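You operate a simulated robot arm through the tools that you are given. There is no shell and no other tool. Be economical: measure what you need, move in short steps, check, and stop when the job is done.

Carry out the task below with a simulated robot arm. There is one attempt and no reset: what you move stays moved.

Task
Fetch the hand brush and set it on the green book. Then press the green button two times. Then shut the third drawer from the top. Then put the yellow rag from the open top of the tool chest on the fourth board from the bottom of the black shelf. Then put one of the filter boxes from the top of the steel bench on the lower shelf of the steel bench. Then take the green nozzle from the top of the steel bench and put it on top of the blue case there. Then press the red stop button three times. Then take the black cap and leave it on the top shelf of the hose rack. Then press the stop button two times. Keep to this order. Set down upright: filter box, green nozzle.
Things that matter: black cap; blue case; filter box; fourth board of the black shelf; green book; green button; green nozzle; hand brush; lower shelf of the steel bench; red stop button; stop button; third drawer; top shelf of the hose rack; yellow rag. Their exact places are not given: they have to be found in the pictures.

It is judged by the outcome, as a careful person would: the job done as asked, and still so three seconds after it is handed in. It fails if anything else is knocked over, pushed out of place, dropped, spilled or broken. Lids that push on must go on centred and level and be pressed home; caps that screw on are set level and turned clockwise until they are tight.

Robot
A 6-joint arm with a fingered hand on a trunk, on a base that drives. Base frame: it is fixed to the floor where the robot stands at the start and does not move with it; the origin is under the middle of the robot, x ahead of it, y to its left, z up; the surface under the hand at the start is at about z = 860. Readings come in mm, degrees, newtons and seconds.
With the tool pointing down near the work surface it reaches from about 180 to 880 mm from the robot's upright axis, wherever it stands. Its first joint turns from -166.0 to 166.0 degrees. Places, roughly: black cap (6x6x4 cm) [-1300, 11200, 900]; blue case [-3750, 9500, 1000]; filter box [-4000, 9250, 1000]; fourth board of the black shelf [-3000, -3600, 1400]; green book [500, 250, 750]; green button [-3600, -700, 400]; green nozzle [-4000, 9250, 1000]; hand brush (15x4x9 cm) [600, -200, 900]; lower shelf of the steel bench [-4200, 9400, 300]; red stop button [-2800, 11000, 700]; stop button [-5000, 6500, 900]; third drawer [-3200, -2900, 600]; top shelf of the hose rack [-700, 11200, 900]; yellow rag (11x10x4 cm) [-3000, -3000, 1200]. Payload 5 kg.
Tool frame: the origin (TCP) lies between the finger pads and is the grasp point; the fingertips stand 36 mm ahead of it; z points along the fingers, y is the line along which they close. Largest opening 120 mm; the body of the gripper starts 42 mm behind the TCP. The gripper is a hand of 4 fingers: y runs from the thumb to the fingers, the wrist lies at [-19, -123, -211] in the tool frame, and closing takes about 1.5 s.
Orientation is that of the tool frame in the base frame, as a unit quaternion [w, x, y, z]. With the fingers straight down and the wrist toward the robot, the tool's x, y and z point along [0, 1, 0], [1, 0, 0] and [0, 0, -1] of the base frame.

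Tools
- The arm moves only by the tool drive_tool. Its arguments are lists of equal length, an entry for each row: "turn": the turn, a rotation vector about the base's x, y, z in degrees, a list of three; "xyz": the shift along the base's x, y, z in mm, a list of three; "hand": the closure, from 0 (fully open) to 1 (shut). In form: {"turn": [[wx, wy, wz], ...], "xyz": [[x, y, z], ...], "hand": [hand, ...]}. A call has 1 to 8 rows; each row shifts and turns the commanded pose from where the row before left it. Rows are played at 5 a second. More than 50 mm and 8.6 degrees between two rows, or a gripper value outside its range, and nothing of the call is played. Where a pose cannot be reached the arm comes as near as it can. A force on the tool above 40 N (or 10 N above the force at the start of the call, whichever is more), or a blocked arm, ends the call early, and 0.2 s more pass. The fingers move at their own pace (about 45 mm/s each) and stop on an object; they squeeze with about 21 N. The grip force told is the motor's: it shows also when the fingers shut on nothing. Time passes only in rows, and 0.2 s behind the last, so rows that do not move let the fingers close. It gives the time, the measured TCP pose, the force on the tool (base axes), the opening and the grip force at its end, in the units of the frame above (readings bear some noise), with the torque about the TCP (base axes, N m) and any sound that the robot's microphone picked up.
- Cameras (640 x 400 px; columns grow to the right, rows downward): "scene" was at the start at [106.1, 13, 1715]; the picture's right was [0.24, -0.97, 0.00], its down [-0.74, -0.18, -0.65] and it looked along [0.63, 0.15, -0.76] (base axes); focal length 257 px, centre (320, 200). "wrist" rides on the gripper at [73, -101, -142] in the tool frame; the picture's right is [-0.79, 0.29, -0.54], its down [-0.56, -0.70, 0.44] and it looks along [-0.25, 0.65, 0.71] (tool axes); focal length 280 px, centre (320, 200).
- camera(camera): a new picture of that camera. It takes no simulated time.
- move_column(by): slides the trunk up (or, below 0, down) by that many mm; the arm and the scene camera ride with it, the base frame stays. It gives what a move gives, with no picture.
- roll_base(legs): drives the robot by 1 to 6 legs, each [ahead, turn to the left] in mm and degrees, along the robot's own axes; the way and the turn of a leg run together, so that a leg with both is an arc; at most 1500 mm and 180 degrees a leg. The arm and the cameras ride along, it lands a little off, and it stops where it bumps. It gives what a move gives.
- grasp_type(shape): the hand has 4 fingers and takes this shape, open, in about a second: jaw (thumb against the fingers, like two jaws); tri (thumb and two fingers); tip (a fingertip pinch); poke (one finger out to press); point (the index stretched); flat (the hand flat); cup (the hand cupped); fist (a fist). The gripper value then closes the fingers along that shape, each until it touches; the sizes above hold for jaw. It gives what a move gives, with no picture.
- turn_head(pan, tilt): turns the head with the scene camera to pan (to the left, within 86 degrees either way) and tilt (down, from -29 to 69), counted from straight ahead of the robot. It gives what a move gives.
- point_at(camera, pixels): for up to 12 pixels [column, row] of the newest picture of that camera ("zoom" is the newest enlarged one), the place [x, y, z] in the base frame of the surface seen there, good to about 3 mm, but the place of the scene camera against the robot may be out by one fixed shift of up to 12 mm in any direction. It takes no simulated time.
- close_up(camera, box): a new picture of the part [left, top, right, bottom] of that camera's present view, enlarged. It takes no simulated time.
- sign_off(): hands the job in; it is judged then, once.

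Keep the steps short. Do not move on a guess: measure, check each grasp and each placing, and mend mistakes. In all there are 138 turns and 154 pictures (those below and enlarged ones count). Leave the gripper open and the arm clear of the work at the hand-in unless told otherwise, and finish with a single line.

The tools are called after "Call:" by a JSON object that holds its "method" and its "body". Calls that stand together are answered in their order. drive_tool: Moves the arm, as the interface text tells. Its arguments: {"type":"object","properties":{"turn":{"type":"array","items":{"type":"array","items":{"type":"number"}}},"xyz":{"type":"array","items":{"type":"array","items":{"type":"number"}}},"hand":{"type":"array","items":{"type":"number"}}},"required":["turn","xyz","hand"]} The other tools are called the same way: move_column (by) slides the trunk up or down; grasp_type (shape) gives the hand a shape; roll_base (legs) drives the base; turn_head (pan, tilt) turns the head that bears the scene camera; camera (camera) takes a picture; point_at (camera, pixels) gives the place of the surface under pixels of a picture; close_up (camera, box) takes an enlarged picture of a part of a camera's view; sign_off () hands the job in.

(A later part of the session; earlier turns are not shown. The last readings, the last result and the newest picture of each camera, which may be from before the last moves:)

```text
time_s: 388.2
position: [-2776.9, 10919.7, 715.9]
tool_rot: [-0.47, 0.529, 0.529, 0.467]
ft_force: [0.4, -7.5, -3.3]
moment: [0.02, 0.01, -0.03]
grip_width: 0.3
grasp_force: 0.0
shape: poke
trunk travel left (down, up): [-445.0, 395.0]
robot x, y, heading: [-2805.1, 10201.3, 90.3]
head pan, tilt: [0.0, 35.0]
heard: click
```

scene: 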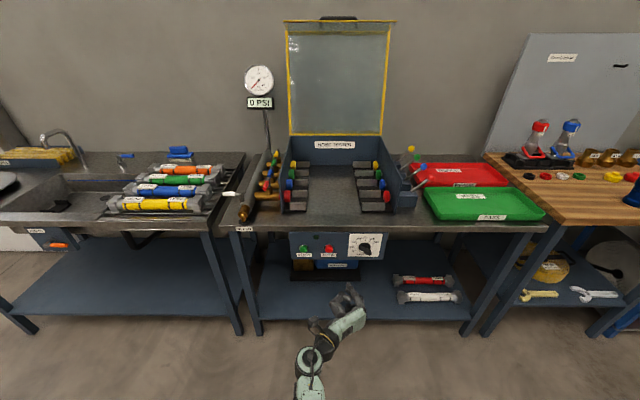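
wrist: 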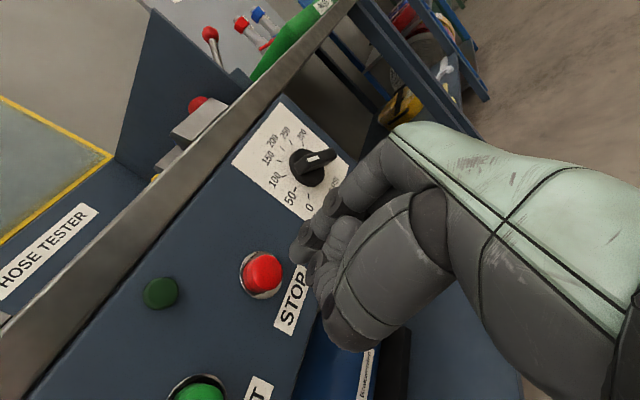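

Three clicks. Now I'll back away, raise the column, and look right for the black cap and hose rack.

Call:
{"method": "drive_tool", "body": {"turn": [[0, 0, 0], [0, 0, 0], [0, 0, 0], [0, 0, 0]], "xyz": [[0, -20, 0], [0, -40, 0], [0, -45, 0], [0, -45, 0]], "hand": [0, 0, 0, 0]}}

Call:
{"method": "roll_base", "body": {"legs": [[-300, 0]]}}

Call:
{"method": "move_column", "body": {"by": 390}}

Call:
{"method": "turn_head", "body": {"pan": -55, "tilt": 25}}

Call:
{"method": "camera", "body": {"camera": "scene"}}

Call:
{"method": "close_up", "body": {"camera": "scene", "box": [240, 130, 440, 260]}}

```text
time_s: 389.2
position: [-2775.7, 10771.8, 715.7]
tool_rot: [-0.472, 0.528, 0.528, 0.469]
ft_force: [0.1, -0.1, 0.6]
moment: [0.02, 0.0, 0.0]
grip_width: 0.3
grasp_force: 0.1
shape: poke
trunk travel left (down, up): [-445.0, 395.0]
robot x, y, heading: [-2806.8, 10199.4, 90.4]
head pan, tilt: [0.0, 35.0]
```

```text
time_s: 391.4
position: [-2775.1, 10469.7, 716.8]
tool_rot: [-0.471, 0.528, 0.527, 0.471]
ft_force: [-0.2, 0.0, -0.2]
moment: [-0.02, -0.01, 0.01]
grip_width: 0.0
grasp_force: 0.0
shape: poke
trunk travel left (down, up): [-445.0, 395.0]
robot x, y, heading: [-2805.1, 9899.9, 90.0]
head pan, tilt: [0.0, 35.0]
```

```text
time_s: 395.2
position: [-2773.2, 10470.0, 1104.8]
tool_rot: [-0.47, 0.529, 0.528, 0.47]
ft_force: [0.8, 0.3, 0.6]
moment: [-0.02, 0.03, 0.01]
grip_width: 0.0
grasp_force: 0.1
shape: poke
trunk travel left (down, up): [-835.0, 5.0]
robot x, y, heading: [-2809.2, 9899.4, 90.4]
head pan, tilt: [0.0, 35.0]
```

```text
time_s: 396.4
position: [-2774.3, 10469.1, 1106.4]
tool_rot: [-0.471, 0.528, 0.528, 0.47]
ft_force: [0.8, 0.1, -0.9]
moment: [0.05, 0.03, -0.01]
grip_width: 0.2
grasp_force: 0.1
shape: poke
trunk travel left (down, up): [-835.0, 5.0]
robot x, y, heading: [-2801.9, 9902.7, 89.8]
head pan, tilt: [-55.0, 25.0]
```

```text
49 pictures are left
```

scene: 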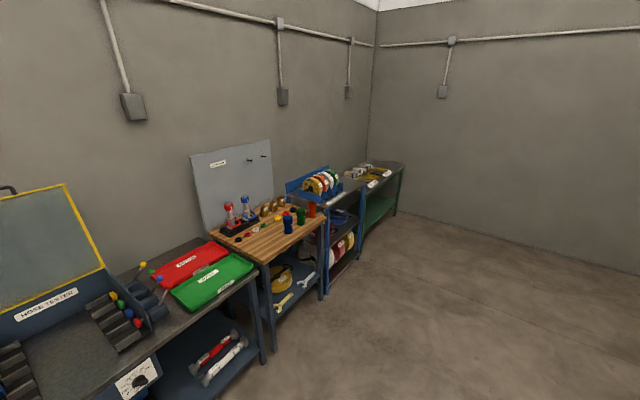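

```text
3.08 times, centred on (340, 195) of scene
```

zoom: 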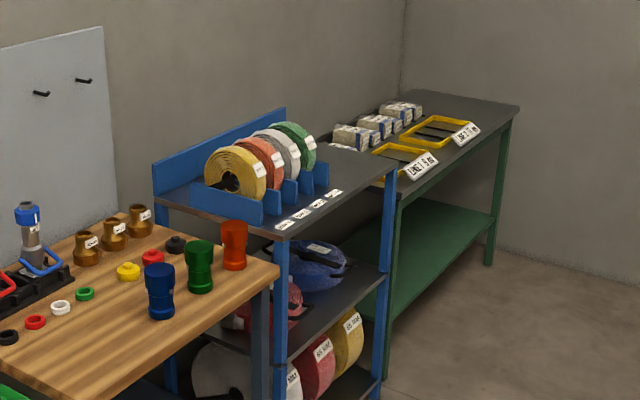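

The black cap is on the wooden bench (zoom (176,245)) and the blue hose rack is right of it. I'll drive to about (−1100,10250) facing +y.

Call:
{"method": "roll_base", "body": {"legs": [[0, -78.5], [870, 0], [870, 0], [0, 78.5]]}}

Call:
{"method": "grasp_type", "body": {"shape": "jaw"}}

Call:
{"method": "drive_tool", "body": {"turn": [[-8.5, 0, 0], [-8.5, 0, 0], [-8.5, 0, 0], [-8.5, 0, 0], [-8.5, 0, 0], [-8.5, 0, 0], [-8.5, 0, 0], [-8.5, 0, 0]], "xyz": [[0, 0, 0], [0, 0, 0], [0, 0, 0], [0, 0, 0], [0, 0, 0], [0, 0, 0], [0, 0, 0], [0, 0, 0]], "hand": [0, 0, 0, 0, 0, 0, 0, 0]}}

Call:
{"method": "turn_head", "body": {"pan": 5, "tilt": 35}}

Call:
{"method": "camera", "body": {"camera": "scene"}}

```text
time_s: 414.0
position: [-1070.3, 10811.2, 1105.8]
tool_rot: [-0.467, 0.532, 0.525, 0.472]
ft_force: [0.4, 0.3, 0.6]
moment: [0.02, -0.01, -0.02]
grip_width: 0.0
grasp_force: 0.0
shape: poke
trunk travel left (down, up): [-835.0, 5.0]
robot x, y, heading: [-1107.0, 10245.1, 89.3]
head pan, tilt: [-55.0, 25.0]
```

```text
time_s: 414.9
position: [-1070.5, 10811.3, 1105.7]
tool_rot: [-0.467, 0.532, 0.524, 0.473]
ft_force: [0.1, 0.1, 0.8]
moment: [0.01, -0.05, 0.02]
grip_width: 119.8
grasp_force: 0.1
shape: jaw
trunk travel left (down, up): [-835.0, 5.0]
robot x, y, heading: [-1109.0, 10245.2, 89.5]
head pan, tilt: [-55.0, 25.0]
```

```text
time_s: 416.7
position: [-1070.6, 10813.0, 1104.7]
tool_rot: [-0.09, 0.702, 0.7, 0.097]
ft_force: [0.4, 0.7, -0.3]
moment: [0.01, 0.02, 0.02]
grip_width: 119.8
grasp_force: 0.1
shape: jaw
trunk travel left (down, up): [-835.0, 5.0]
robot x, y, heading: [-1106.9, 10239.7, 89.3]
head pan, tilt: [-55.0, 25.0]
```

```text
time_s: 418.0
position: [-1069.6, 10812.3, 1105.0]
tool_rot: [-0.09, 0.703, 0.699, 0.099]
ft_force: [-0.3, 0.4, 0.3]
moment: [-0.02, -0.01, -0.02]
grip_width: 120.0
grasp_force: 0.0
shape: jaw
trunk travel left (down, up): [-835.0, 5.0]
robot x, y, heading: [-1108.0, 10241.3, 89.4]
head pan, tilt: [5.0, 35.0]
```

```text
47 pictures are left
```

scene: 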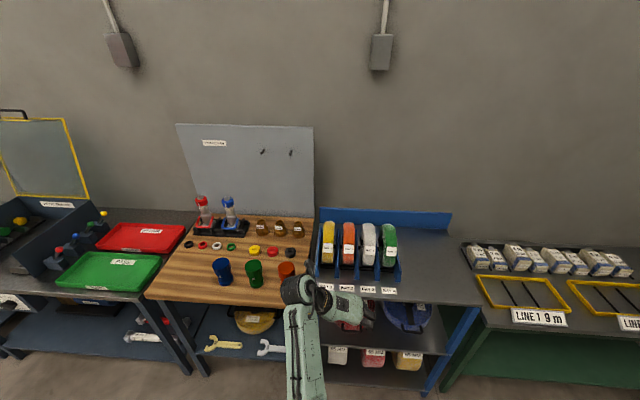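

Black cap is at (290,253). Zoom and measure; also the free top area of the hose rack.

Call:
{"method": "close_up", "body": {"camera": "scene", "box": [220, 200, 460, 330]}}

Call:
{"method": "point_at", "body": {"camera": "scene", "pixels": [[290, 251], [285, 253], [296, 253], [290, 258], [272, 250], [290, 270], [430, 270], [440, 245], [420, 290], [450, 295], [400, 265], [286, 267]]}}

```text
2.67 times, centred on (340, 265) of scene
```

zoom: 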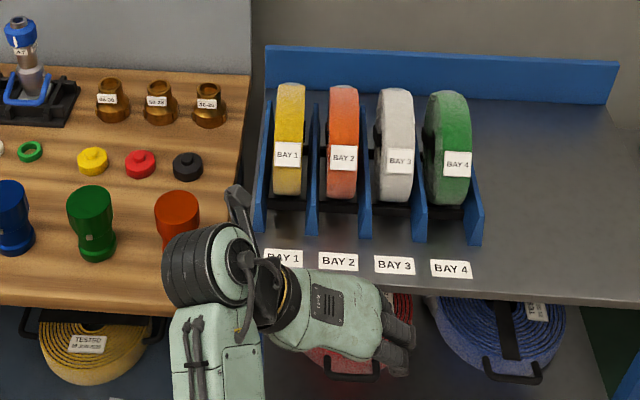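

```text
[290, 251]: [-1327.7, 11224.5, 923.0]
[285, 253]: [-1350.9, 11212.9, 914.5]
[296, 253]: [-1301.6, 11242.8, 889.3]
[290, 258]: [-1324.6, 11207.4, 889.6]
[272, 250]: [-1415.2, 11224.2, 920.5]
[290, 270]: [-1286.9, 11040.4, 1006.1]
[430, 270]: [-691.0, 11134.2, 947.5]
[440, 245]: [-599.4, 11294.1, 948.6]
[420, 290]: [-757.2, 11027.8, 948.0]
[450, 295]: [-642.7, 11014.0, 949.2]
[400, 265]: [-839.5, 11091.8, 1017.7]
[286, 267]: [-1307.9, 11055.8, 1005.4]
```

Cap centre ≈(−1328,11229), z 881–915; free rack area x −750…−560, z≈940. I'll finish turning the hand down (yaw 90°) and drive 270 closer.

Call:
{"method": "drive_tool", "body": {"turn": [[-8, 0, 0], [-7.8, 0, 0], [0, 0, 8.5], [0, 0, 8.5], [0, 0, 8.5], [0, 0, 8.5], [0, 0, 8.5], [0, 0, 8.5]], "xyz": [[0, -10, 0], [0, -10, 0], [-20, -10, 0], [-20, -10, 0], [-20, -10, 0], [-20, -10, 0], [-20, -10, 0], [-20, -10, 0]], "hand": [0, 0, 0, 0, 0, 0, 0, 0]}}

Call:
{"method": "drive_tool", "body": {"turn": [[0, 0, 8.5], [0, 0, 8.5], [0, 0, 8.5], [0, 0, 8.5], [0, 0, 5.5], [0, 0, 0]], "xyz": [[-20, 0, 0], [-20, 0, 0], [-20, 0, 0], [-20, 0, 0], [-20, 0, 0], [0, 0, 0]], "hand": [0, 0, 0, 0, 0, 0]}}

Call:
{"method": "roll_base", "body": {"legs": [[275, 0]]}}

Call:
{"method": "camera", "body": {"camera": "wrist"}}

```text
time_s: 419.8
position: [-1173.0, 10746.0, 1076.2]
tool_rot: [0.005, 0.335, 0.942, 0.005]
ft_force: [0.2, 0.0, 0.3]
moment: [0.02, 0.0, 0.02]
grip_width: 119.7
grasp_force: 0.1
shape: jaw
out of reach, approached as far as the arm can: row 2
trunk travel left (down, up): [-835.0, 5.0]
robot x, y, heading: [-1107.1, 10242.7, 89.4]
head pan, tilt: [5.0, 35.0]
```

```text
time_s: 421.2
position: [-1272.5, 10745.9, 1075.6]
tool_rot: [0.004, -0.003, 1.0, 0.006]
ft_force: [0.4, -0.4, 0.2]
moment: [0.03, 0.0, -0.01]
grip_width: 119.8
grasp_force: 0.1
shape: jaw
trunk travel left (down, up): [-835.0, 5.0]
robot x, y, heading: [-1110.0, 10243.9, 89.5]
head pan, tilt: [5.0, 35.0]
```

```text
time_s: 423.3
position: [-1270.3, 11019.3, 1075.1]
tool_rot: [0.005, -0.003, 1.0, 0.007]
ft_force: [0.7, -0.5, -0.5]
moment: [-0.02, 0.01, -0.02]
grip_width: 120.1
grasp_force: 0.0
shape: jaw
trunk travel left (down, up): [-835.0, 5.0]
robot x, y, heading: [-1105.7, 10514.3, 89.5]
head pan, tilt: [5.0, 35.0]
```

```text
45 pictures are left
```

wrist: 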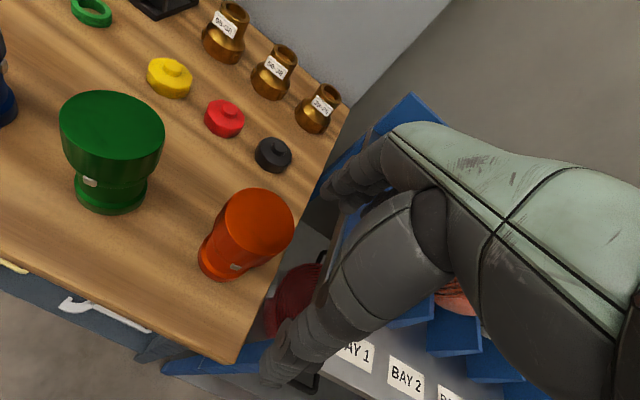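

Call:
{"method": "point_at", "body": {"camera": "wrist", "pixels": [[273, 150], [257, 155], [290, 158], [273, 170], [272, 140], [285, 170], [224, 115], [240, 130], [312, 128], [265, 212], [280, 200], [300, 175]]}}

Call:
{"method": "close_up", "body": {"camera": "wrist", "box": [210, 80, 370, 200]}}

```text
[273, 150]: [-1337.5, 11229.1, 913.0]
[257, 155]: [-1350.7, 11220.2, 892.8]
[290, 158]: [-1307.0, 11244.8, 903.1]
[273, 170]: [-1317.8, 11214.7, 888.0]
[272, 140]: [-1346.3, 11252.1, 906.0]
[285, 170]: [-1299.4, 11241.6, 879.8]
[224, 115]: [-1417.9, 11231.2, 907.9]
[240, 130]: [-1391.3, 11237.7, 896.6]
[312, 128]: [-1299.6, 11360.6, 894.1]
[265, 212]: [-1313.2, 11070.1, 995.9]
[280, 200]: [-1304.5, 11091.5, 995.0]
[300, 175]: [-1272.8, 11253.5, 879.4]
```

```text
3.33 times, centred on (290, 140) of wrist
```

zoom: 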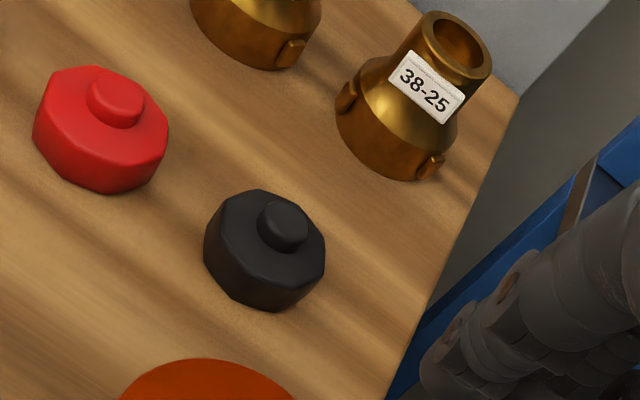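

Call:
{"method": "point_at", "body": {"camera": "zoom", "pixels": [[285, 220], [212, 225], [322, 245], [258, 194], [255, 280], [300, 200], [240, 240], [420, 160], [350, 150]]}}

```text
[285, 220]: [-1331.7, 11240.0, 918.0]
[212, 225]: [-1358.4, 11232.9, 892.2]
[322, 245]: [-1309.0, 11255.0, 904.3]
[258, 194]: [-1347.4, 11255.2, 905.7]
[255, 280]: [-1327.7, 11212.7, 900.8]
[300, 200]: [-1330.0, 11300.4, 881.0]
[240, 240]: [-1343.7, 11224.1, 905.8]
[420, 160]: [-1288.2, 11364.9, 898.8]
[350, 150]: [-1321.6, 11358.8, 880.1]
```

Cap centre (−1331,11238), flange 880–905, knob to 918. I'll check the thumb/palm profile for clearance over the orange coupling (top 1000, back edge y≈11105).

Call:
{"method": "point_at", "body": {"camera": "wrist", "pixels": [[430, 215], [400, 260], [360, 290], [320, 330], [275, 375], [440, 280], [480, 260], [520, 330], [560, 390], [420, 290], [385, 310], [600, 390]]}}

```text
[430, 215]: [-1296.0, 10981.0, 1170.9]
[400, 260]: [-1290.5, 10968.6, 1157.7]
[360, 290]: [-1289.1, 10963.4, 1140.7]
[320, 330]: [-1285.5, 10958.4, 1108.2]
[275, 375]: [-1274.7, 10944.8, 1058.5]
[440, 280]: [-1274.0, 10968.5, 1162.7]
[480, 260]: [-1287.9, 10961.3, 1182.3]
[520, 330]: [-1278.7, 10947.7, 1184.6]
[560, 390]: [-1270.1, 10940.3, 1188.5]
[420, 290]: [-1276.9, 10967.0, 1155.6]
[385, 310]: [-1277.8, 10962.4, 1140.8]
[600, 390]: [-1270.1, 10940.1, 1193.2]
```

Clearance is fine. Moving above the cap, then down to 922.

Call:
{"method": "drive_tool", "body": {"turn": [[0, 0, 0], [0, 0, 0], [0, 0, 0], [0, 0, 0], [0, 0, 0], [0, 0, 0]], "xyz": [[-12, 44, 0], [-12, 44, 0], [-12, 44, 0], [-12, 44, 0], [-13, 43, 0], [0, 0, 0]], "hand": [0.1, 0.15, 0.2, 0.2, 0.2, 0.2]}}

Call:
{"method": "drive_tool", "body": {"turn": [[0, 0, 0], [0, 0, 0], [0, 0, 0], [0, 0, 0], [0, 0, 0]], "xyz": [[0, 0, -40], [0, 0, -40], [0, 0, -20], [0, 0, 0], [0, 0, 0]], "hand": [0.2, 0.2, 0.2, 0.2, 0.2]}}

Call:
{"method": "camera", "body": {"camera": "wrist"}}

```text
time_s: 424.7
position: [-1332.5, 11239.3, 1076.1]
tool_rot: [0.004, -0.004, 1.0, 0.006]
ft_force: [-0.5, -0.8, 0.2]
moment: [-0.03, -0.01, 0.01]
grip_width: 96.1
grasp_force: 0.1
shape: jaw
trunk travel left (down, up): [-835.0, 5.0]
robot x, y, heading: [-1103.8, 10515.7, 90.2]
head pan, tilt: [5.0, 35.0]
```

```text
time_s: 425.9
position: [-1331.9, 11239.3, 975.4]
tool_rot: [0.004, -0.004, 1.0, 0.005]
ft_force: [0.0, 0.1, 0.6]
moment: [-0.01, -0.02, 0.0]
grip_width: 96.4
grasp_force: 0.0
shape: jaw
trunk travel left (down, up): [-835.0, 5.0]
robot x, y, heading: [-1101.2, 10517.4, 89.7]
head pan, tilt: [5.0, 35.0]
```

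```text
43 pictures are left
```

wrist: 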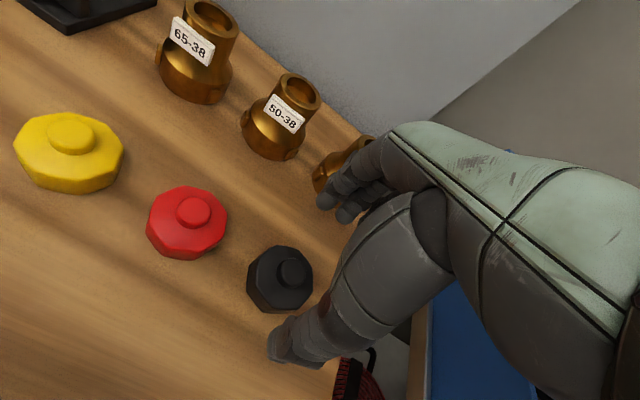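

Call:
{"method": "point_at", "body": {"camera": "wrist", "pixels": [[292, 271], [250, 285], [310, 275], [278, 248], [280, 308], [318, 185], [325, 165], [322, 200], [345, 215], [357, 175], [380, 150]]}}

```text
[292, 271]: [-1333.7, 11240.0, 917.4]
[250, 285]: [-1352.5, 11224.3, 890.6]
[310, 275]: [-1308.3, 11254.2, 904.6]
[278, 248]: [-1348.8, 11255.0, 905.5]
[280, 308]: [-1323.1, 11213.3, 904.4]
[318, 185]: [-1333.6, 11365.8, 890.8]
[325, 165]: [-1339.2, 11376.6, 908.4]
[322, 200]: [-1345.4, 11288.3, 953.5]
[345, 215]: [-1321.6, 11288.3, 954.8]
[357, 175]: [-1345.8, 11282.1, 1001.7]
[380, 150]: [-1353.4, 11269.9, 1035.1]
```

Fingers (y≤11300) clear the brass fitting (y≥11340). Descend to 922 and close.

Call:
{"method": "drive_tool", "body": {"turn": [[0, 0, 0], [0, 0, 0], [0, 0, 0], [0, 0, 0]], "xyz": [[0, 0, -30], [0, 0, -15], [0, 0, -8], [0, 0, 0]], "hand": [0.25, 0.25, 0.25, 0.25]}}

Call:
{"method": "drive_tool", "body": {"turn": [[0, 0, 0], [0, 0, 0], [0, 0, 0], [0, 0, 0], [0, 0, 0], [0, 0, 0]], "xyz": [[0, 0, 0], [0, 0, 0], [0, 0, 0], [0, 0, 0], [0, 0, 0], [0, 0, 0]], "hand": [0.4, 0.6, 0.8, 1, 1, 1]}}

Call:
{"method": "drive_tool", "body": {"turn": [[0, 0, 0], [0, 0, 0], [0, 0, 0], [0, 0, 0], [0, 0, 0]], "xyz": [[0, 0, 15], [0, 0, 30], [0, 0, 40], [0, 0, 45], [0, 0, 40]], "hand": [1, 1, 1, 1, 1]}}

Call:
{"method": "camera", "body": {"camera": "wrist"}}

```text
time_s: 426.9
position: [-1333.2, 11238.3, 923.4]
tool_rot: [0.004, -0.004, 1.0, 0.006]
ft_force: [-0.9, 0.1, -0.6]
moment: [0.01, 0.0, 0.01]
grip_width: 90.3
grasp_force: 0.0
shape: jaw
trunk travel left (down, up): [-835.0, 5.0]
robot x, y, heading: [-1107.2, 10514.5, 89.6]
head pan, tilt: [5.0, 35.0]
```

```text
time_s: 428.3
position: [-1333.2, 11239.4, 923.6]
tool_rot: [0.004, -0.004, 1.0, 0.005]
ft_force: [0.0, -0.2, 0.4]
moment: [-0.01, -0.02, 0.0]
grip_width: 47.4
grasp_force: 21.5
shape: jaw
trunk travel left (down, up): [-835.0, 5.0]
robot x, y, heading: [-1108.0, 10514.8, 89.8]
head pan, tilt: [5.0, 35.0]
```

```text
time_s: 429.5
position: [-1331.5, 11239.0, 1092.9]
tool_rot: [0.005, -0.004, 1.0, 0.004]
ft_force: [0.1, -0.2, -0.9]
moment: [-0.01, -0.03, -0.01]
grip_width: 47.3
grasp_force: 21.0
shape: jaw
trunk travel left (down, up): [-835.0, 5.0]
robot x, y, heading: [-1105.8, 10519.2, 89.8]
head pan, tilt: [5.0, 35.0]
```

```text
42 pictures are left
```

wrist: 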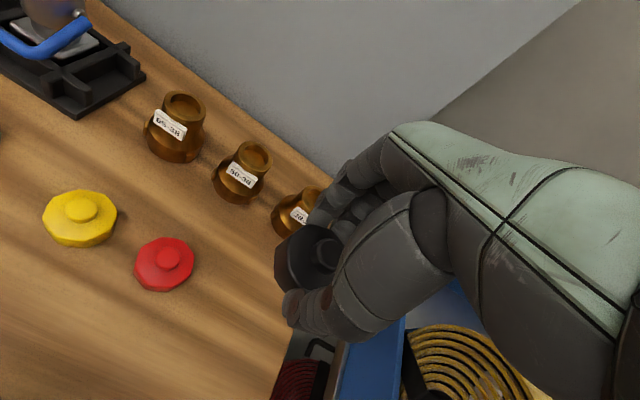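

Held. I'll retract in front of the reels, swing right to x≈−650, then go over the rack's free area.

Call:
{"method": "drive_tool", "body": {"turn": [[0, 0, 0], [0, 0, 0], [0, 0, 0], [0, 0, 0], [0, 0, 0], [0, 0, 0], [0, 0, 0], [0, 0, 0]], "xyz": [[0, -45, 5], [0, -45, 5], [0, -45, 0], [0, -45, 0], [0, -45, 0], [0, -45, 0], [0, -45, 0], [0, -40, 0]], "hand": [1, 1, 1, 1, 1, 1, 1, 1]}}

Call:
{"method": "drive_tool", "body": {"turn": [[0, 0, -3], [0, 0, -3], [0, 0, -3], [0, 0, -3], [0, 0, -3], [0, 0, -3], [0, 0, -3], [0, 0, -3]], "xyz": [[47, 0, 0], [47, 0, 0], [47, 0, 0], [47, 0, 0], [47, 0, 0], [47, 0, 0], [47, 0, 0], [47, 0, 0]], "hand": [1, 1, 1, 1, 1, 1, 1, 1]}}

Call:
{"method": "drive_tool", "body": {"turn": [[0, 0, -3], [0, 0, -3], [0, 0, 0], [0, 0, 0], [0, 0, 0], [0, 0, 0], [0, 0, 0]], "xyz": [[47, 0, 0], [47, 0, 0], [47, 0, 0], [47, 0, 0], [47, 0, 0], [47, 0, 0], [22, 0, 0]], "hand": [1, 1, 1, 1, 1, 1, 1]}}

Call:
{"method": "camera", "body": {"camera": "scene"}}

```text
time_s: 431.3
position: [-1332.2, 10882.8, 1102.5]
tool_rot: [0.004, -0.003, 1.0, 0.006]
ft_force: [0.0, 0.1, 0.5]
moment: [0.01, -0.01, 0.04]
grip_width: 47.3
grasp_force: 20.9
shape: jaw
trunk travel left (down, up): [-835.0, 5.0]
robot x, y, heading: [-1106.1, 10516.3, 89.7]
head pan, tilt: [5.0, 35.0]
```

```text
time_s: 432.2
position: [-1265.1, 10888.1, 1136.8]
tool_rot: [-0.023, -0.045, 0.998, 0.042]
ft_force: [0.1, 0.5, -1.1]
moment: [0.01, 0.02, 0.02]
grip_width: 47.4
grasp_force: 20.8
shape: jaw
trunk travel left (down, up): [-835.0, 5.0]
robot x, y, heading: [-1102.2, 10518.1, 90.0]
head pan, tilt: [5.0, 35.0]
stopped in row 4: the arm was blocked; the commanded pose is now the measured one
```

```text
time_s: 432.8
position: [-1297.6, 10890.1, 1151.6]
tool_rot: [-0.049, -0.137, 0.986, 0.075]
ft_force: [0.4, -0.2, -1.4]
moment: [0.0, 0.0, 0.03]
grip_width: 47.2
grasp_force: 21.5
shape: jaw
out of reach, approached as far as the arm can: row 1, 2
trunk travel left (down, up): [-835.0, 5.0]
robot x, y, heading: [-1108.9, 10519.9, 89.6]
head pan, tilt: [5.0, 35.0]
stopped in row 2: the arm was blocked; the commanded pose is now the measured one
```

```text
41 pictures are left
```

scene: 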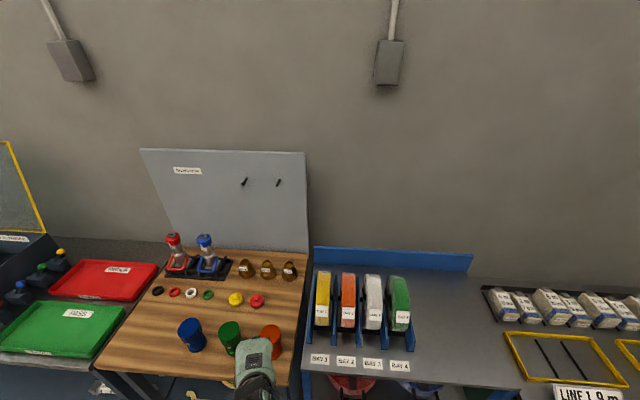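

The arm folded too close to the body. I'll extend it again (restoring the vertical hand) and use the base to go sideways instead.

Call:
{"method": "drive_tool", "body": {"turn": [[0, 0, 0], [-3.9, -3.3, 0], [-3.9, -3.4, 0], [0, 0, 0], [0, 0, 0]], "xyz": [[-5, 45, -10], [-5, 45, -10], [0, 45, 0], [0, 20, 0], [0, 0, 0]], "hand": [1, 1, 1, 1, 1]}}

Call:
{"method": "camera", "body": {"camera": "wrist"}}

```text
time_s: 434.0
position: [-1288.6, 11047.6, 1128.1]
tool_rot: [-0.005, -0.133, 0.991, 0.0]
ft_force: [1.1, 1.3, -0.5]
moment: [-0.05, 0.09, -0.02]
grip_width: 47.0
grasp_force: 21.2
shape: jaw
trunk travel left (down, up): [-835.0, 5.0]
robot x, y, heading: [-1108.7, 10513.3, 89.4]
head pan, tilt: [5.0, 35.0]
```

```text
40 pictures are left
```

wrist: 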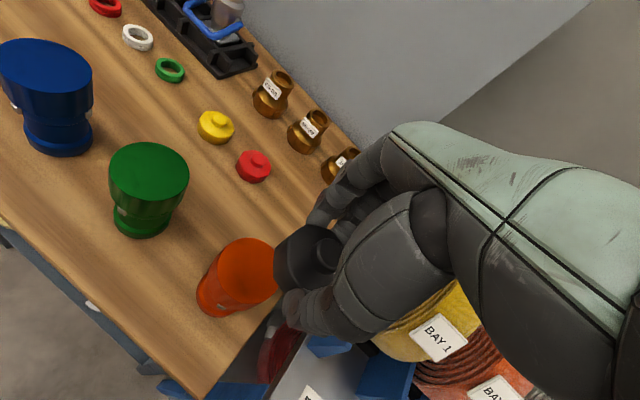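

Vertical again, and nothing on the bench was disturbed. I'll back off 400, centre the hand, and shift the base to x≈−660.

Call:
{"method": "roll_base", "body": {"legs": [[-400, 0]]}}

Call:
{"method": "drive_tool", "body": {"turn": [[0, 0, -5], [0, 0, -5], [0, 0, -5], [0, 0, 0], [0, 0, 0]], "xyz": [[40, 20, 0], [40, 20, 0], [40, 20, 0], [40, 10, 0], [20, 0, 0]], "hand": [1, 1, 1, 1, 1]}}

Call:
{"method": "roll_base", "body": {"legs": [[0, -90], [450, 0], [0, 90.3], [300, 0]]}}

Call:
{"method": "turn_head", "body": {"pan": 5, "tilt": 45}}

Call:
{"method": "camera", "body": {"camera": "scene"}}

Call:
{"method": "camera", "body": {"camera": "wrist"}}

```text
time_s: 436.7
position: [-1311.0, 10649.0, 1125.1]
tool_rot: [0.002, -0.132, 0.991, 0.0]
ft_force: [-0.2, 0.5, -0.7]
moment: [0.03, -0.01, -0.02]
grip_width: 47.3
grasp_force: 21.0
shape: jaw
trunk travel left (down, up): [-835.0, 5.0]
robot x, y, heading: [-1108.7, 10116.8, 89.5]
head pan, tilt: [5.0, 35.0]
```

```text
time_s: 437.9
position: [-1130.1, 10718.3, 1126.1]
tool_rot: [0.002, -0.002, 1.0, 0.001]
ft_force: [-0.2, -0.9, -0.4]
moment: [0.01, -0.02, 0.0]
grip_width: 46.9
grasp_force: 20.9
shape: jaw
trunk travel left (down, up): [-835.0, 5.0]
robot x, y, heading: [-1109.2, 10114.2, 89.4]
head pan, tilt: [5.0, 35.0]
```

```text
time_s: 451.7
position: [-685.2, 11013.7, 1125.8]
tool_rot: [0.003, -0.004, 1.0, 0.0]
ft_force: [0.0, 0.0, -0.8]
moment: [0.0, 0.01, -0.01]
grip_width: 46.5
grasp_force: 21.3
shape: jaw
trunk travel left (down, up): [-835.0, 5.0]
robot x, y, heading: [-663.6, 10411.1, 89.5]
head pan, tilt: [5.0, 35.0]
```

```text
time_s: 452.4
position: [-685.3, 11014.5, 1124.8]
tool_rot: [0.002, -0.004, 1.0, -0.001]
ft_force: [-0.5, -1.0, -0.7]
moment: [-0.05, -0.03, -0.01]
grip_width: 46.5
grasp_force: 20.9
shape: jaw
trunk travel left (down, up): [-835.0, 5.0]
robot x, y, heading: [-664.5, 10409.7, 89.4]
head pan, tilt: [5.0, 45.0]
```

```text
39 pictures are left
```

scene: 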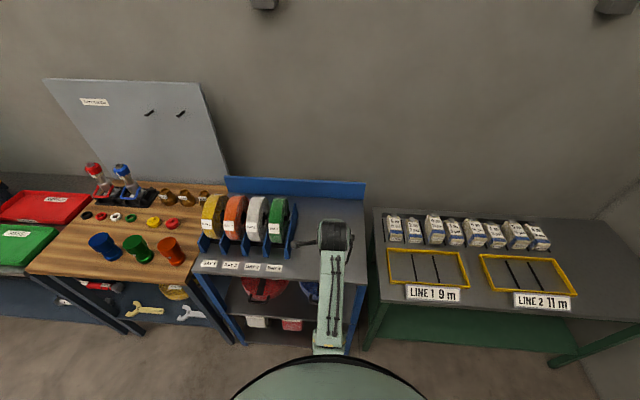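

```text
38 pictures are left
```

wrist: 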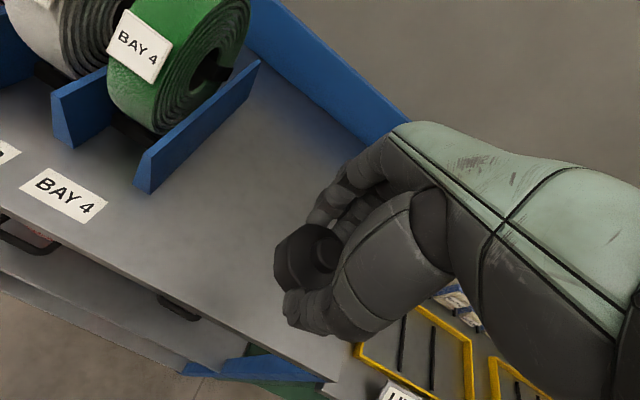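

The cap is over the rack's front. I'll measure rack surface and divider, then go 130 further in.

Call:
{"method": "point_at", "body": {"camera": "wrist", "pixels": [[230, 220], [200, 190], [258, 68], [330, 375], [320, 150], [150, 190]]}}

Call:
{"method": "drive_tool", "body": {"turn": [[0, 0, 0], [0, 0, 0], [0, 0, 0], [0, 0, 0], [0, 0, 0]], "xyz": [[10, 40, -20], [5, 40, -30], [5, 40, -30], [0, 10, -25], [0, 0, 0]], "hand": [1, 1, 1, 1, 1]}}

Call:
{"method": "camera", "body": {"camera": "wrist"}}

```text
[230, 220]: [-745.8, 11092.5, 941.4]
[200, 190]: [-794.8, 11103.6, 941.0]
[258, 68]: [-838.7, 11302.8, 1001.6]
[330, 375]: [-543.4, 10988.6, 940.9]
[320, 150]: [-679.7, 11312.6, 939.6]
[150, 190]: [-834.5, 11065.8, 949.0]
```

```text
refused: row 2 steps farther than a row can; nothing moved
```

```text
37 pictures are left
```

wrist: 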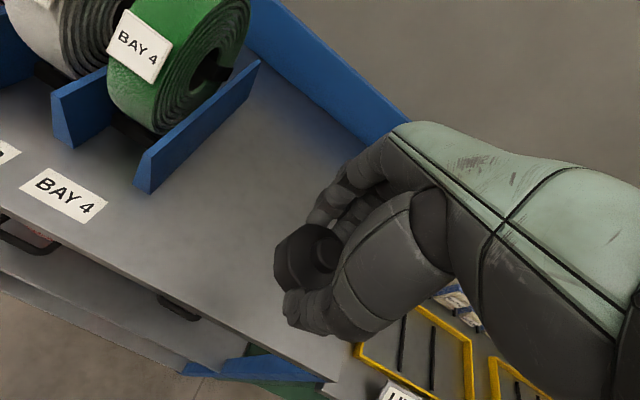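

Rack surface is 940.5; target TCP z 984.

Call:
{"method": "drive_tool", "body": {"turn": [[0, 0, 0], [0, 0, 0], [0, 0, 0], [0, 0, 0], [0, 0, 0], [0, 0, 0], [0, 0, 0], [0, 0, 0]], "xyz": [[10, 40, -10], [5, 40, -10], [5, 40, -10], [0, 10, -35], [0, 0, -35], [0, 0, -20], [0, 0, -12], [0, 0, 0]], "hand": [1, 1, 1, 1, 1, 1, 1, 1]}}

Call:
{"method": "camera", "body": {"camera": "wrist"}}

```text
time_s: 454.2
position: [-666.2, 11144.0, 993.3]
tool_rot: [0.002, -0.005, 1.0, 0.0]
ft_force: [0.7, -1.0, -0.8]
moment: [-0.01, -0.02, 0.01]
grip_width: 46.9
grasp_force: 20.7
shape: jaw
trunk travel left (down, up): [-835.0, 5.0]
robot x, y, heading: [-661.8, 10410.6, 89.7]
head pan, tilt: [5.0, 45.0]
```

```text
36 pictures are left
```

wrist: 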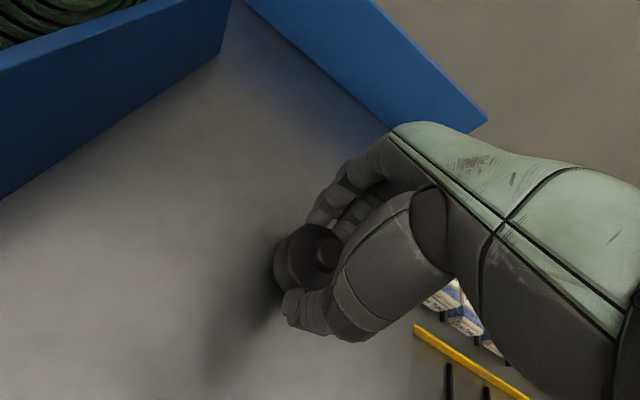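

Lowering the last 9 mm gently.

Call:
{"method": "drive_tool", "body": {"turn": [[0, 0, 0], [0, 0, 0], [0, 0, 0], [0, 0, 0]], "xyz": [[0, 0, -5], [0, 0, -3], [0, 0, -2], [0, 0, 0]], "hand": [1, 1, 1, 1]}}

```text
time_s: 455.2
position: [-665.0, 11144.8, 984.3]
tool_rot: [0.001, -0.003, 1.0, -0.001]
ft_force: [-0.3, 0.5, -0.5]
moment: [0.0, -0.01, -0.04]
grip_width: 46.4
grasp_force: 21.0
shape: jaw
trunk travel left (down, up): [-835.0, 5.0]
robot x, y, heading: [-664.0, 10414.1, 89.6]
head pan, tilt: [5.0, 45.0]
```

Call:
{"method": "drive_tool", "body": {"turn": [[0, 0, 0], [0, 0, 0], [0, 0, 0]], "xyz": [[0, 0, -1.5], [0, 0, -1], [0, 0, 0]], "hand": [1, 1, 1]}}

Call:
{"method": "close_up", "body": {"camera": "wrist", "box": [230, 180, 390, 340]}}

```text
time_s: 456.0
position: [-665.4, 11144.4, 982.6]
tool_rot: [0.003, -0.004, 1.0, 0.001]
ft_force: [1.0, -0.6, 6.8]
moment: [0.21, -0.03, 0.04]
grip_width: 46.7
grasp_force: 20.5
shape: jaw
trunk travel left (down, up): [-835.0, 5.0]
robot x, y, heading: [-665.8, 10415.0, 89.5]
head pan, tilt: [5.0, 45.0]
```

```text
2.50 times, centred on (310, 260) of wrist
```

zoom: 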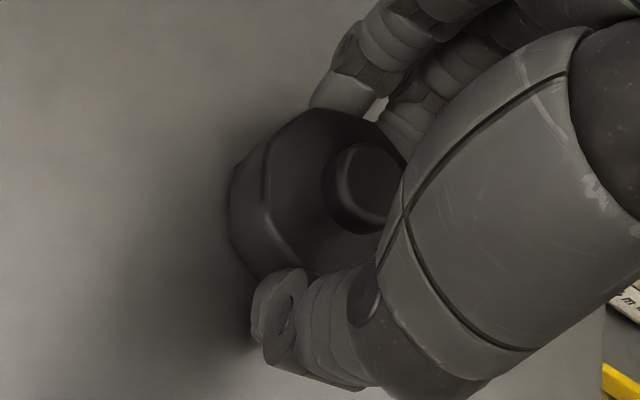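

Contact (6.8 N). Releasing and lifting.

Call:
{"method": "drive_tool", "body": {"turn": [[0, 0, 0], [0, 0, 0], [0, 0, 0], [0, 0, 0], [0, 0, 0], [0, 0, 0]], "xyz": [[0, 0, 0.5], [0, 0, 0], [0, 0, 0], [0, 0, 0], [0, 0, 0], [0, 0, 0]], "hand": [0.8, 0.6, 0.4, 0.2, 0.1, 0.1]}}

Call:
{"method": "drive_tool", "body": {"turn": [[0, 0, 0], [0, 0, 0], [0, 0, 0], [0, 0, 0], [0, 0, 0], [0, 0, 0]], "xyz": [[0, 0, 20], [0, 0, 40], [0, 0, 45], [0, -40, 20], [0, -45, 0], [0, -30, 0]], "hand": [0.1, 0, 0, 0, 0, 0]}}

Call:
{"method": "camera", "body": {"camera": "wrist"}}

```text
time_s: 457.4
position: [-664.9, 11144.0, 981.3]
tool_rot: [0.002, -0.003, 1.0, 0.0]
ft_force: [0.3, 0.1, 0.3]
moment: [0.03, 0.02, 0.0]
grip_width: 107.7
grasp_force: 0.1
shape: jaw
trunk travel left (down, up): [-835.0, 5.0]
robot x, y, heading: [-660.8, 10409.8, 89.4]
head pan, tilt: [5.0, 45.0]
```

```text
time_s: 458.8
position: [-664.9, 11027.6, 1106.9]
tool_rot: [0.002, -0.003, 1.0, -0.001]
ft_force: [0.2, 0.4, -0.1]
moment: [0.03, -0.04, -0.01]
grip_width: 119.7
grasp_force: 0.1
shape: jaw
trunk travel left (down, up): [-835.0, 5.0]
robot x, y, heading: [-659.9, 10407.1, 89.7]
head pan, tilt: [5.0, 45.0]
```

```text
34 pictures are left
```

wrist: 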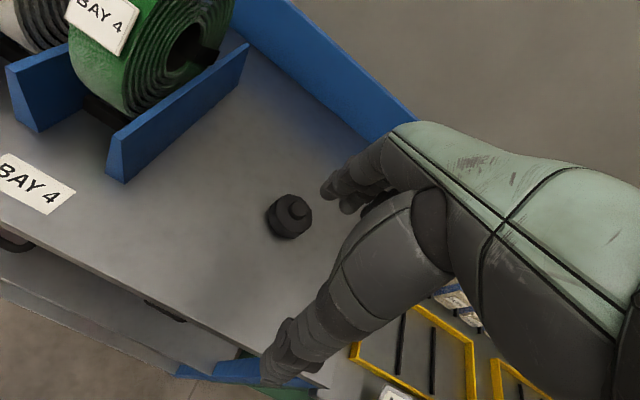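

Cap sits upright on the rack's top shelf. Last: the stop button near (−5000,6500,900). I'll drive back toward the corridor and look.

Call:
{"method": "roll_base", "body": {"legs": [[-300, 0], [0, 124.5], [1475, 0], [1475, 0], [0, 9.4], [1150, 0]]}}

Call:
{"method": "turn_head", "body": {"pan": 5, "tilt": 20}}

Call:
{"method": "camera", "body": {"camera": "scene"}}

```text
time_s: 489.2
position: [-4336.0, 7196.9, 1107.4]
tool_rot: [-0.001, 0.926, -0.377, -0.002]
ft_force: [0.1, 0.2, 0.0]
moment: [0.02, -0.02, 0.0]
grip_width: 119.8
grasp_force: 0.0
shape: jaw
trunk travel left (down, up): [-835.0, 5.0]
robot x, y, heading: [-3902.9, 7639.3, -135.0]
head pan, tilt: [5.0, 45.0]
```

```text
time_s: 490.1
position: [-4336.5, 7198.4, 1106.9]
tool_rot: [-0.001, 0.926, -0.376, -0.001]
ft_force: [0.3, 0.5, 0.1]
moment: [0.01, 0.03, 0.0]
grip_width: 120.1
grasp_force: 0.1
shape: jaw
trunk travel left (down, up): [-835.0, 5.0]
robot x, y, heading: [-3903.7, 7637.8, -135.0]
head pan, tilt: [5.0, 20.0]
```

```text
33 pictures are left
```

scene: 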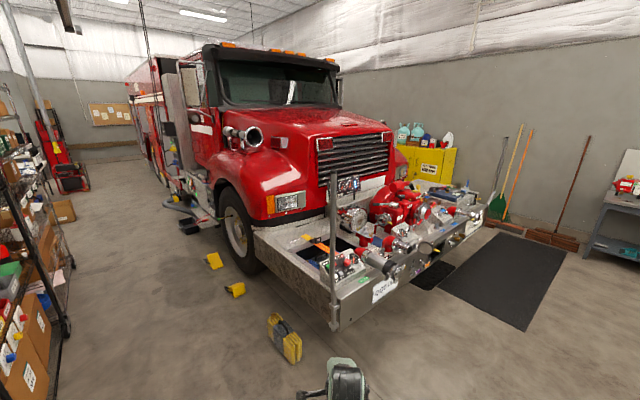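

The truck's front bumper has pump controls. Zooming in.

Call:
{"method": "close_up", "body": {"camera": "scene", "box": [300, 165, 480, 320]}}

```text
2.58 times, centred on (390, 242) of scene
```

zoom: 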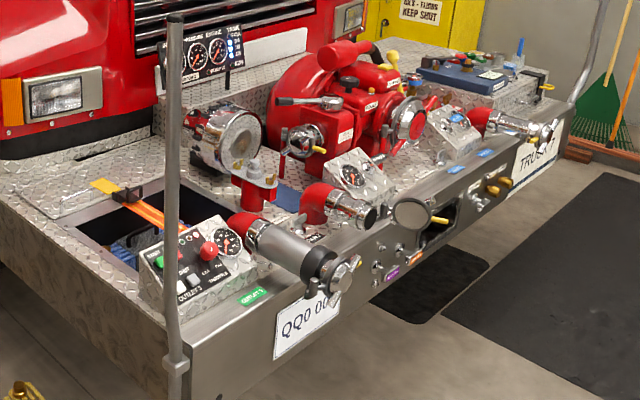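

A control box with a red mushroom button at zoom (208,250). Measuring.

Call:
{"method": "point_at", "body": {"camera": "zoom", "pixels": [[208, 250], [158, 262], [195, 275], [230, 240], [172, 290], [185, 370], [450, 130], [190, 395], [380, 270], [210, 290]]}}

Call:
{"method": "close_up", "body": {"camera": "scene", "box": [325, 230, 385, 285]}}

```text
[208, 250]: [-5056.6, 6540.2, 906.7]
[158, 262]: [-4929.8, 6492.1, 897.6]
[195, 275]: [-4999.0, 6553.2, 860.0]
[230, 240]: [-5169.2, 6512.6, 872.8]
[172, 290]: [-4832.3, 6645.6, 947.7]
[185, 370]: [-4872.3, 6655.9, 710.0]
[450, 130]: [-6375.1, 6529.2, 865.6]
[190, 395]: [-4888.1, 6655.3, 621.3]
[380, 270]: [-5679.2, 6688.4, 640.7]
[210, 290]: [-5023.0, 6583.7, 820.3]
```

```text
7.27 times, centred on (355, 258) of scene
```

zoom: 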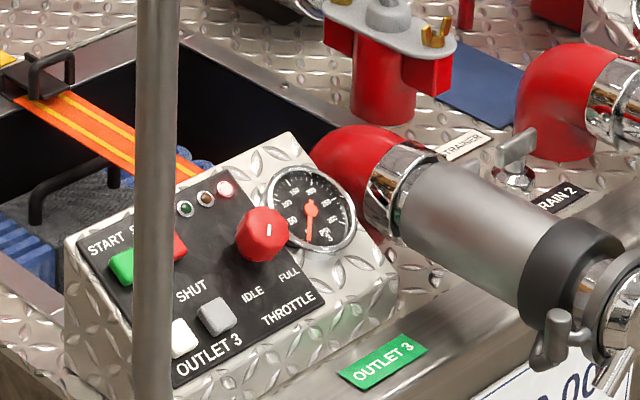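

That round one is the THROTTLE knob; STOP is the red square beside green START, partly behind the pole. I'll check the yellow box on the floor and pick a path to stand in front of the bumper.

Call:
{"method": "point_at", "body": {"camera": "scene", "pixels": [[285, 362], [300, 355], [270, 320], [300, 335], [335, 320], [440, 290], [520, 330], [333, 175], [232, 296]]}}

Call:
{"method": "point_at", "body": {"camera": "zoom", "pixels": [[180, 243], [120, 265], [262, 235], [186, 210], [215, 315], [290, 320], [80, 250], [184, 340], [225, 185], [170, 380]]}}

```text
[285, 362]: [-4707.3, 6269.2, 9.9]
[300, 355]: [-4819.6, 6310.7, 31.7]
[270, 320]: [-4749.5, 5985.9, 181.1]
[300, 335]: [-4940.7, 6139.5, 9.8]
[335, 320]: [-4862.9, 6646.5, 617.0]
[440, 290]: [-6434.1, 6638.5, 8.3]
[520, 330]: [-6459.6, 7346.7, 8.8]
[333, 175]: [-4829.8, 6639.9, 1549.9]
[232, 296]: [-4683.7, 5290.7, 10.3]
```

```text
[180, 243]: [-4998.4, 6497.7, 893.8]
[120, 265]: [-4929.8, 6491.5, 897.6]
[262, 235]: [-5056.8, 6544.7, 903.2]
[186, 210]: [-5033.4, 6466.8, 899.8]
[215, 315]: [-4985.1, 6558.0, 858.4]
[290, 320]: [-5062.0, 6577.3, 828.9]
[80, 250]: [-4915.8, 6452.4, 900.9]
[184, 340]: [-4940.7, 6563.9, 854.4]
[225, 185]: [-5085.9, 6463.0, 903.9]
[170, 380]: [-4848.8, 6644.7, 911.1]
```

I'll drive to about (−5040,7380) in front of the bumper and face −y, clear of the 1.55 m pole at (−4830,6642).

Call:
{"method": "roll_base", "body": {"legs": [[0, -32.2], [1166, 0], [0, 77.2]]}}

Call:
{"method": "grasp_type", "body": {"shape": "poke"}}

Call:
{"method": "turn_head", "body": {"pan": 5, "tilt": 35}}

Call:
{"method": "camera", "body": {"camera": "scene"}}

Call:
{"method": "close_up", "body": {"camera": "scene", "box": [240, 180, 380, 280]}}

```text
time_s: 502.3
position: [-5033.8, 6766.1, 1105.5]
tool_rot: [0.0, 1.0, 0.008, -0.002]
ft_force: [-0.1, 0.7, 1.1]
moment: [0.0, 0.0, 0.02]
grip_width: 119.9
grasp_force: 0.0
shape: jaw
trunk travel left (down, up): [-835.0, 5.0]
robot x, y, heading: [-5040.7, 7381.7, -89.9]
head pan, tilt: [5.0, 20.0]
```

```text
time_s: 503.2
position: [-5035.2, 6767.1, 1106.2]
tool_rot: [-0.001, 1.0, 0.009, -0.002]
ft_force: [-0.4, -1.0, -0.3]
moment: [0.05, 0.0, 0.02]
grip_width: 0.0
grasp_force: 0.1
shape: poke
trunk travel left (down, up): [-835.0, 5.0]
robot x, y, heading: [-5043.7, 7382.6, -89.8]
head pan, tilt: [5.0, 20.0]
```

```text
time_s: 504.0
position: [-5033.1, 6767.0, 1107.1]
tool_rot: [-0.001, 1.0, 0.008, -0.002]
ft_force: [-0.6, -0.6, -0.2]
moment: [-0.01, -0.02, -0.01]
grip_width: 0.0
grasp_force: 0.1
shape: poke
trunk travel left (down, up): [-835.0, 5.0]
robot x, y, heading: [-5041.1, 7383.4, -89.8]
head pan, tilt: [5.0, 35.0]
```

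```text
30 pictures are left
```

scene: 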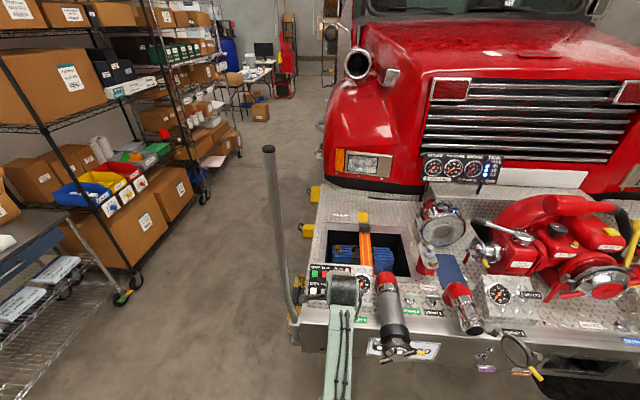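

```text
4.00 times, centred on (310, 230) of scene
```

zoom: 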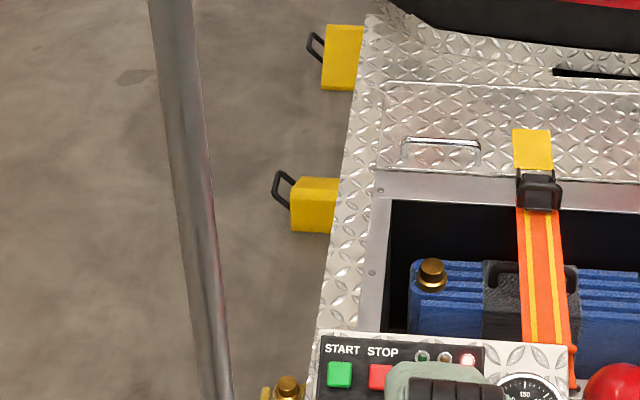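

STOP's red square is at zoom (378,376). Taking the wrist view and measuring.

Call:
{"method": "camera", "body": {"camera": "wrist"}}

Call:
{"method": "point_at", "body": {"camera": "zoom", "pixels": [[378, 376], [372, 368], [375, 386], [340, 375], [390, 350], [325, 345], [470, 345], [384, 366]]}}

```text
28 pictures are left
```

wrist: 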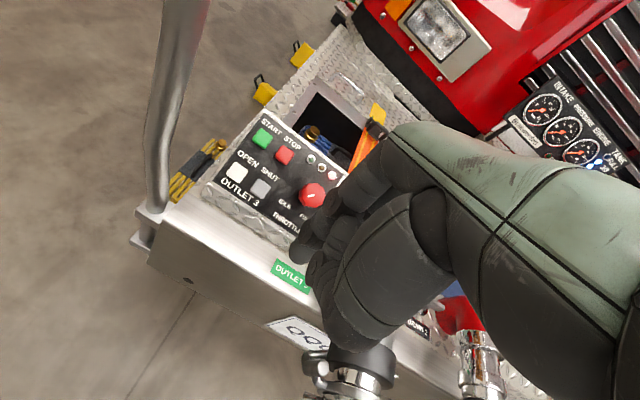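

```text
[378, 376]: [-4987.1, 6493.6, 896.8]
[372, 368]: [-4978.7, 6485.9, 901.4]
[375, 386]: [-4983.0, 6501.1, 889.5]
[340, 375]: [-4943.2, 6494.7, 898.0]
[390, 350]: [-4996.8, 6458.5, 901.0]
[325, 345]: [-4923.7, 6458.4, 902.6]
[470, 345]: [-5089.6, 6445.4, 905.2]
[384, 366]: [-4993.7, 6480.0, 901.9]
```

Wrist view shows START (262,138), STOP (284,155). Measuring with the wrist.

Call:
{"method": "close_up", "body": {"camera": "wrist", "box": [220, 100, 360, 240]}}

Call:
{"method": "point_at", "body": {"camera": "wrist", "pixels": [[284, 155], [281, 151], [287, 158], [262, 138], [260, 187], [237, 172], [312, 193], [310, 205], [275, 128], [245, 215], [283, 163]]}}

```text
2.86 times, centred on (290, 170) of wrist
```

zoom: 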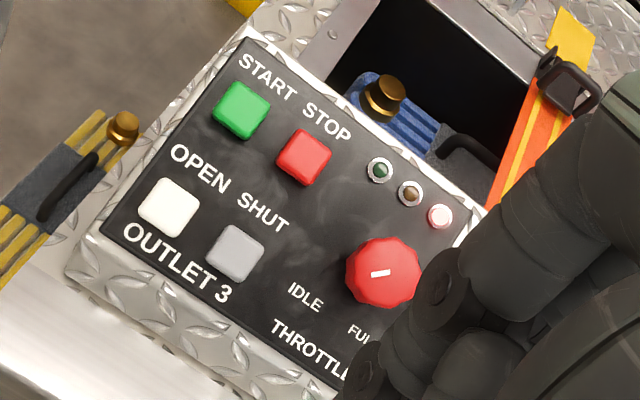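

```text
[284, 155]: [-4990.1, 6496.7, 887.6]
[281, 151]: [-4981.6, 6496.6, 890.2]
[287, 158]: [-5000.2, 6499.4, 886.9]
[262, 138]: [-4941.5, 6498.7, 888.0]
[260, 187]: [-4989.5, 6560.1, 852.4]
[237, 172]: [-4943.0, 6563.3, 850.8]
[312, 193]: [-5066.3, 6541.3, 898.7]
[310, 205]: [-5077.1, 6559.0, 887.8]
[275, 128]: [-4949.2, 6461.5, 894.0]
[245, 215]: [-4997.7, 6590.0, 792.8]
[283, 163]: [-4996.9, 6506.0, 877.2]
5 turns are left
```

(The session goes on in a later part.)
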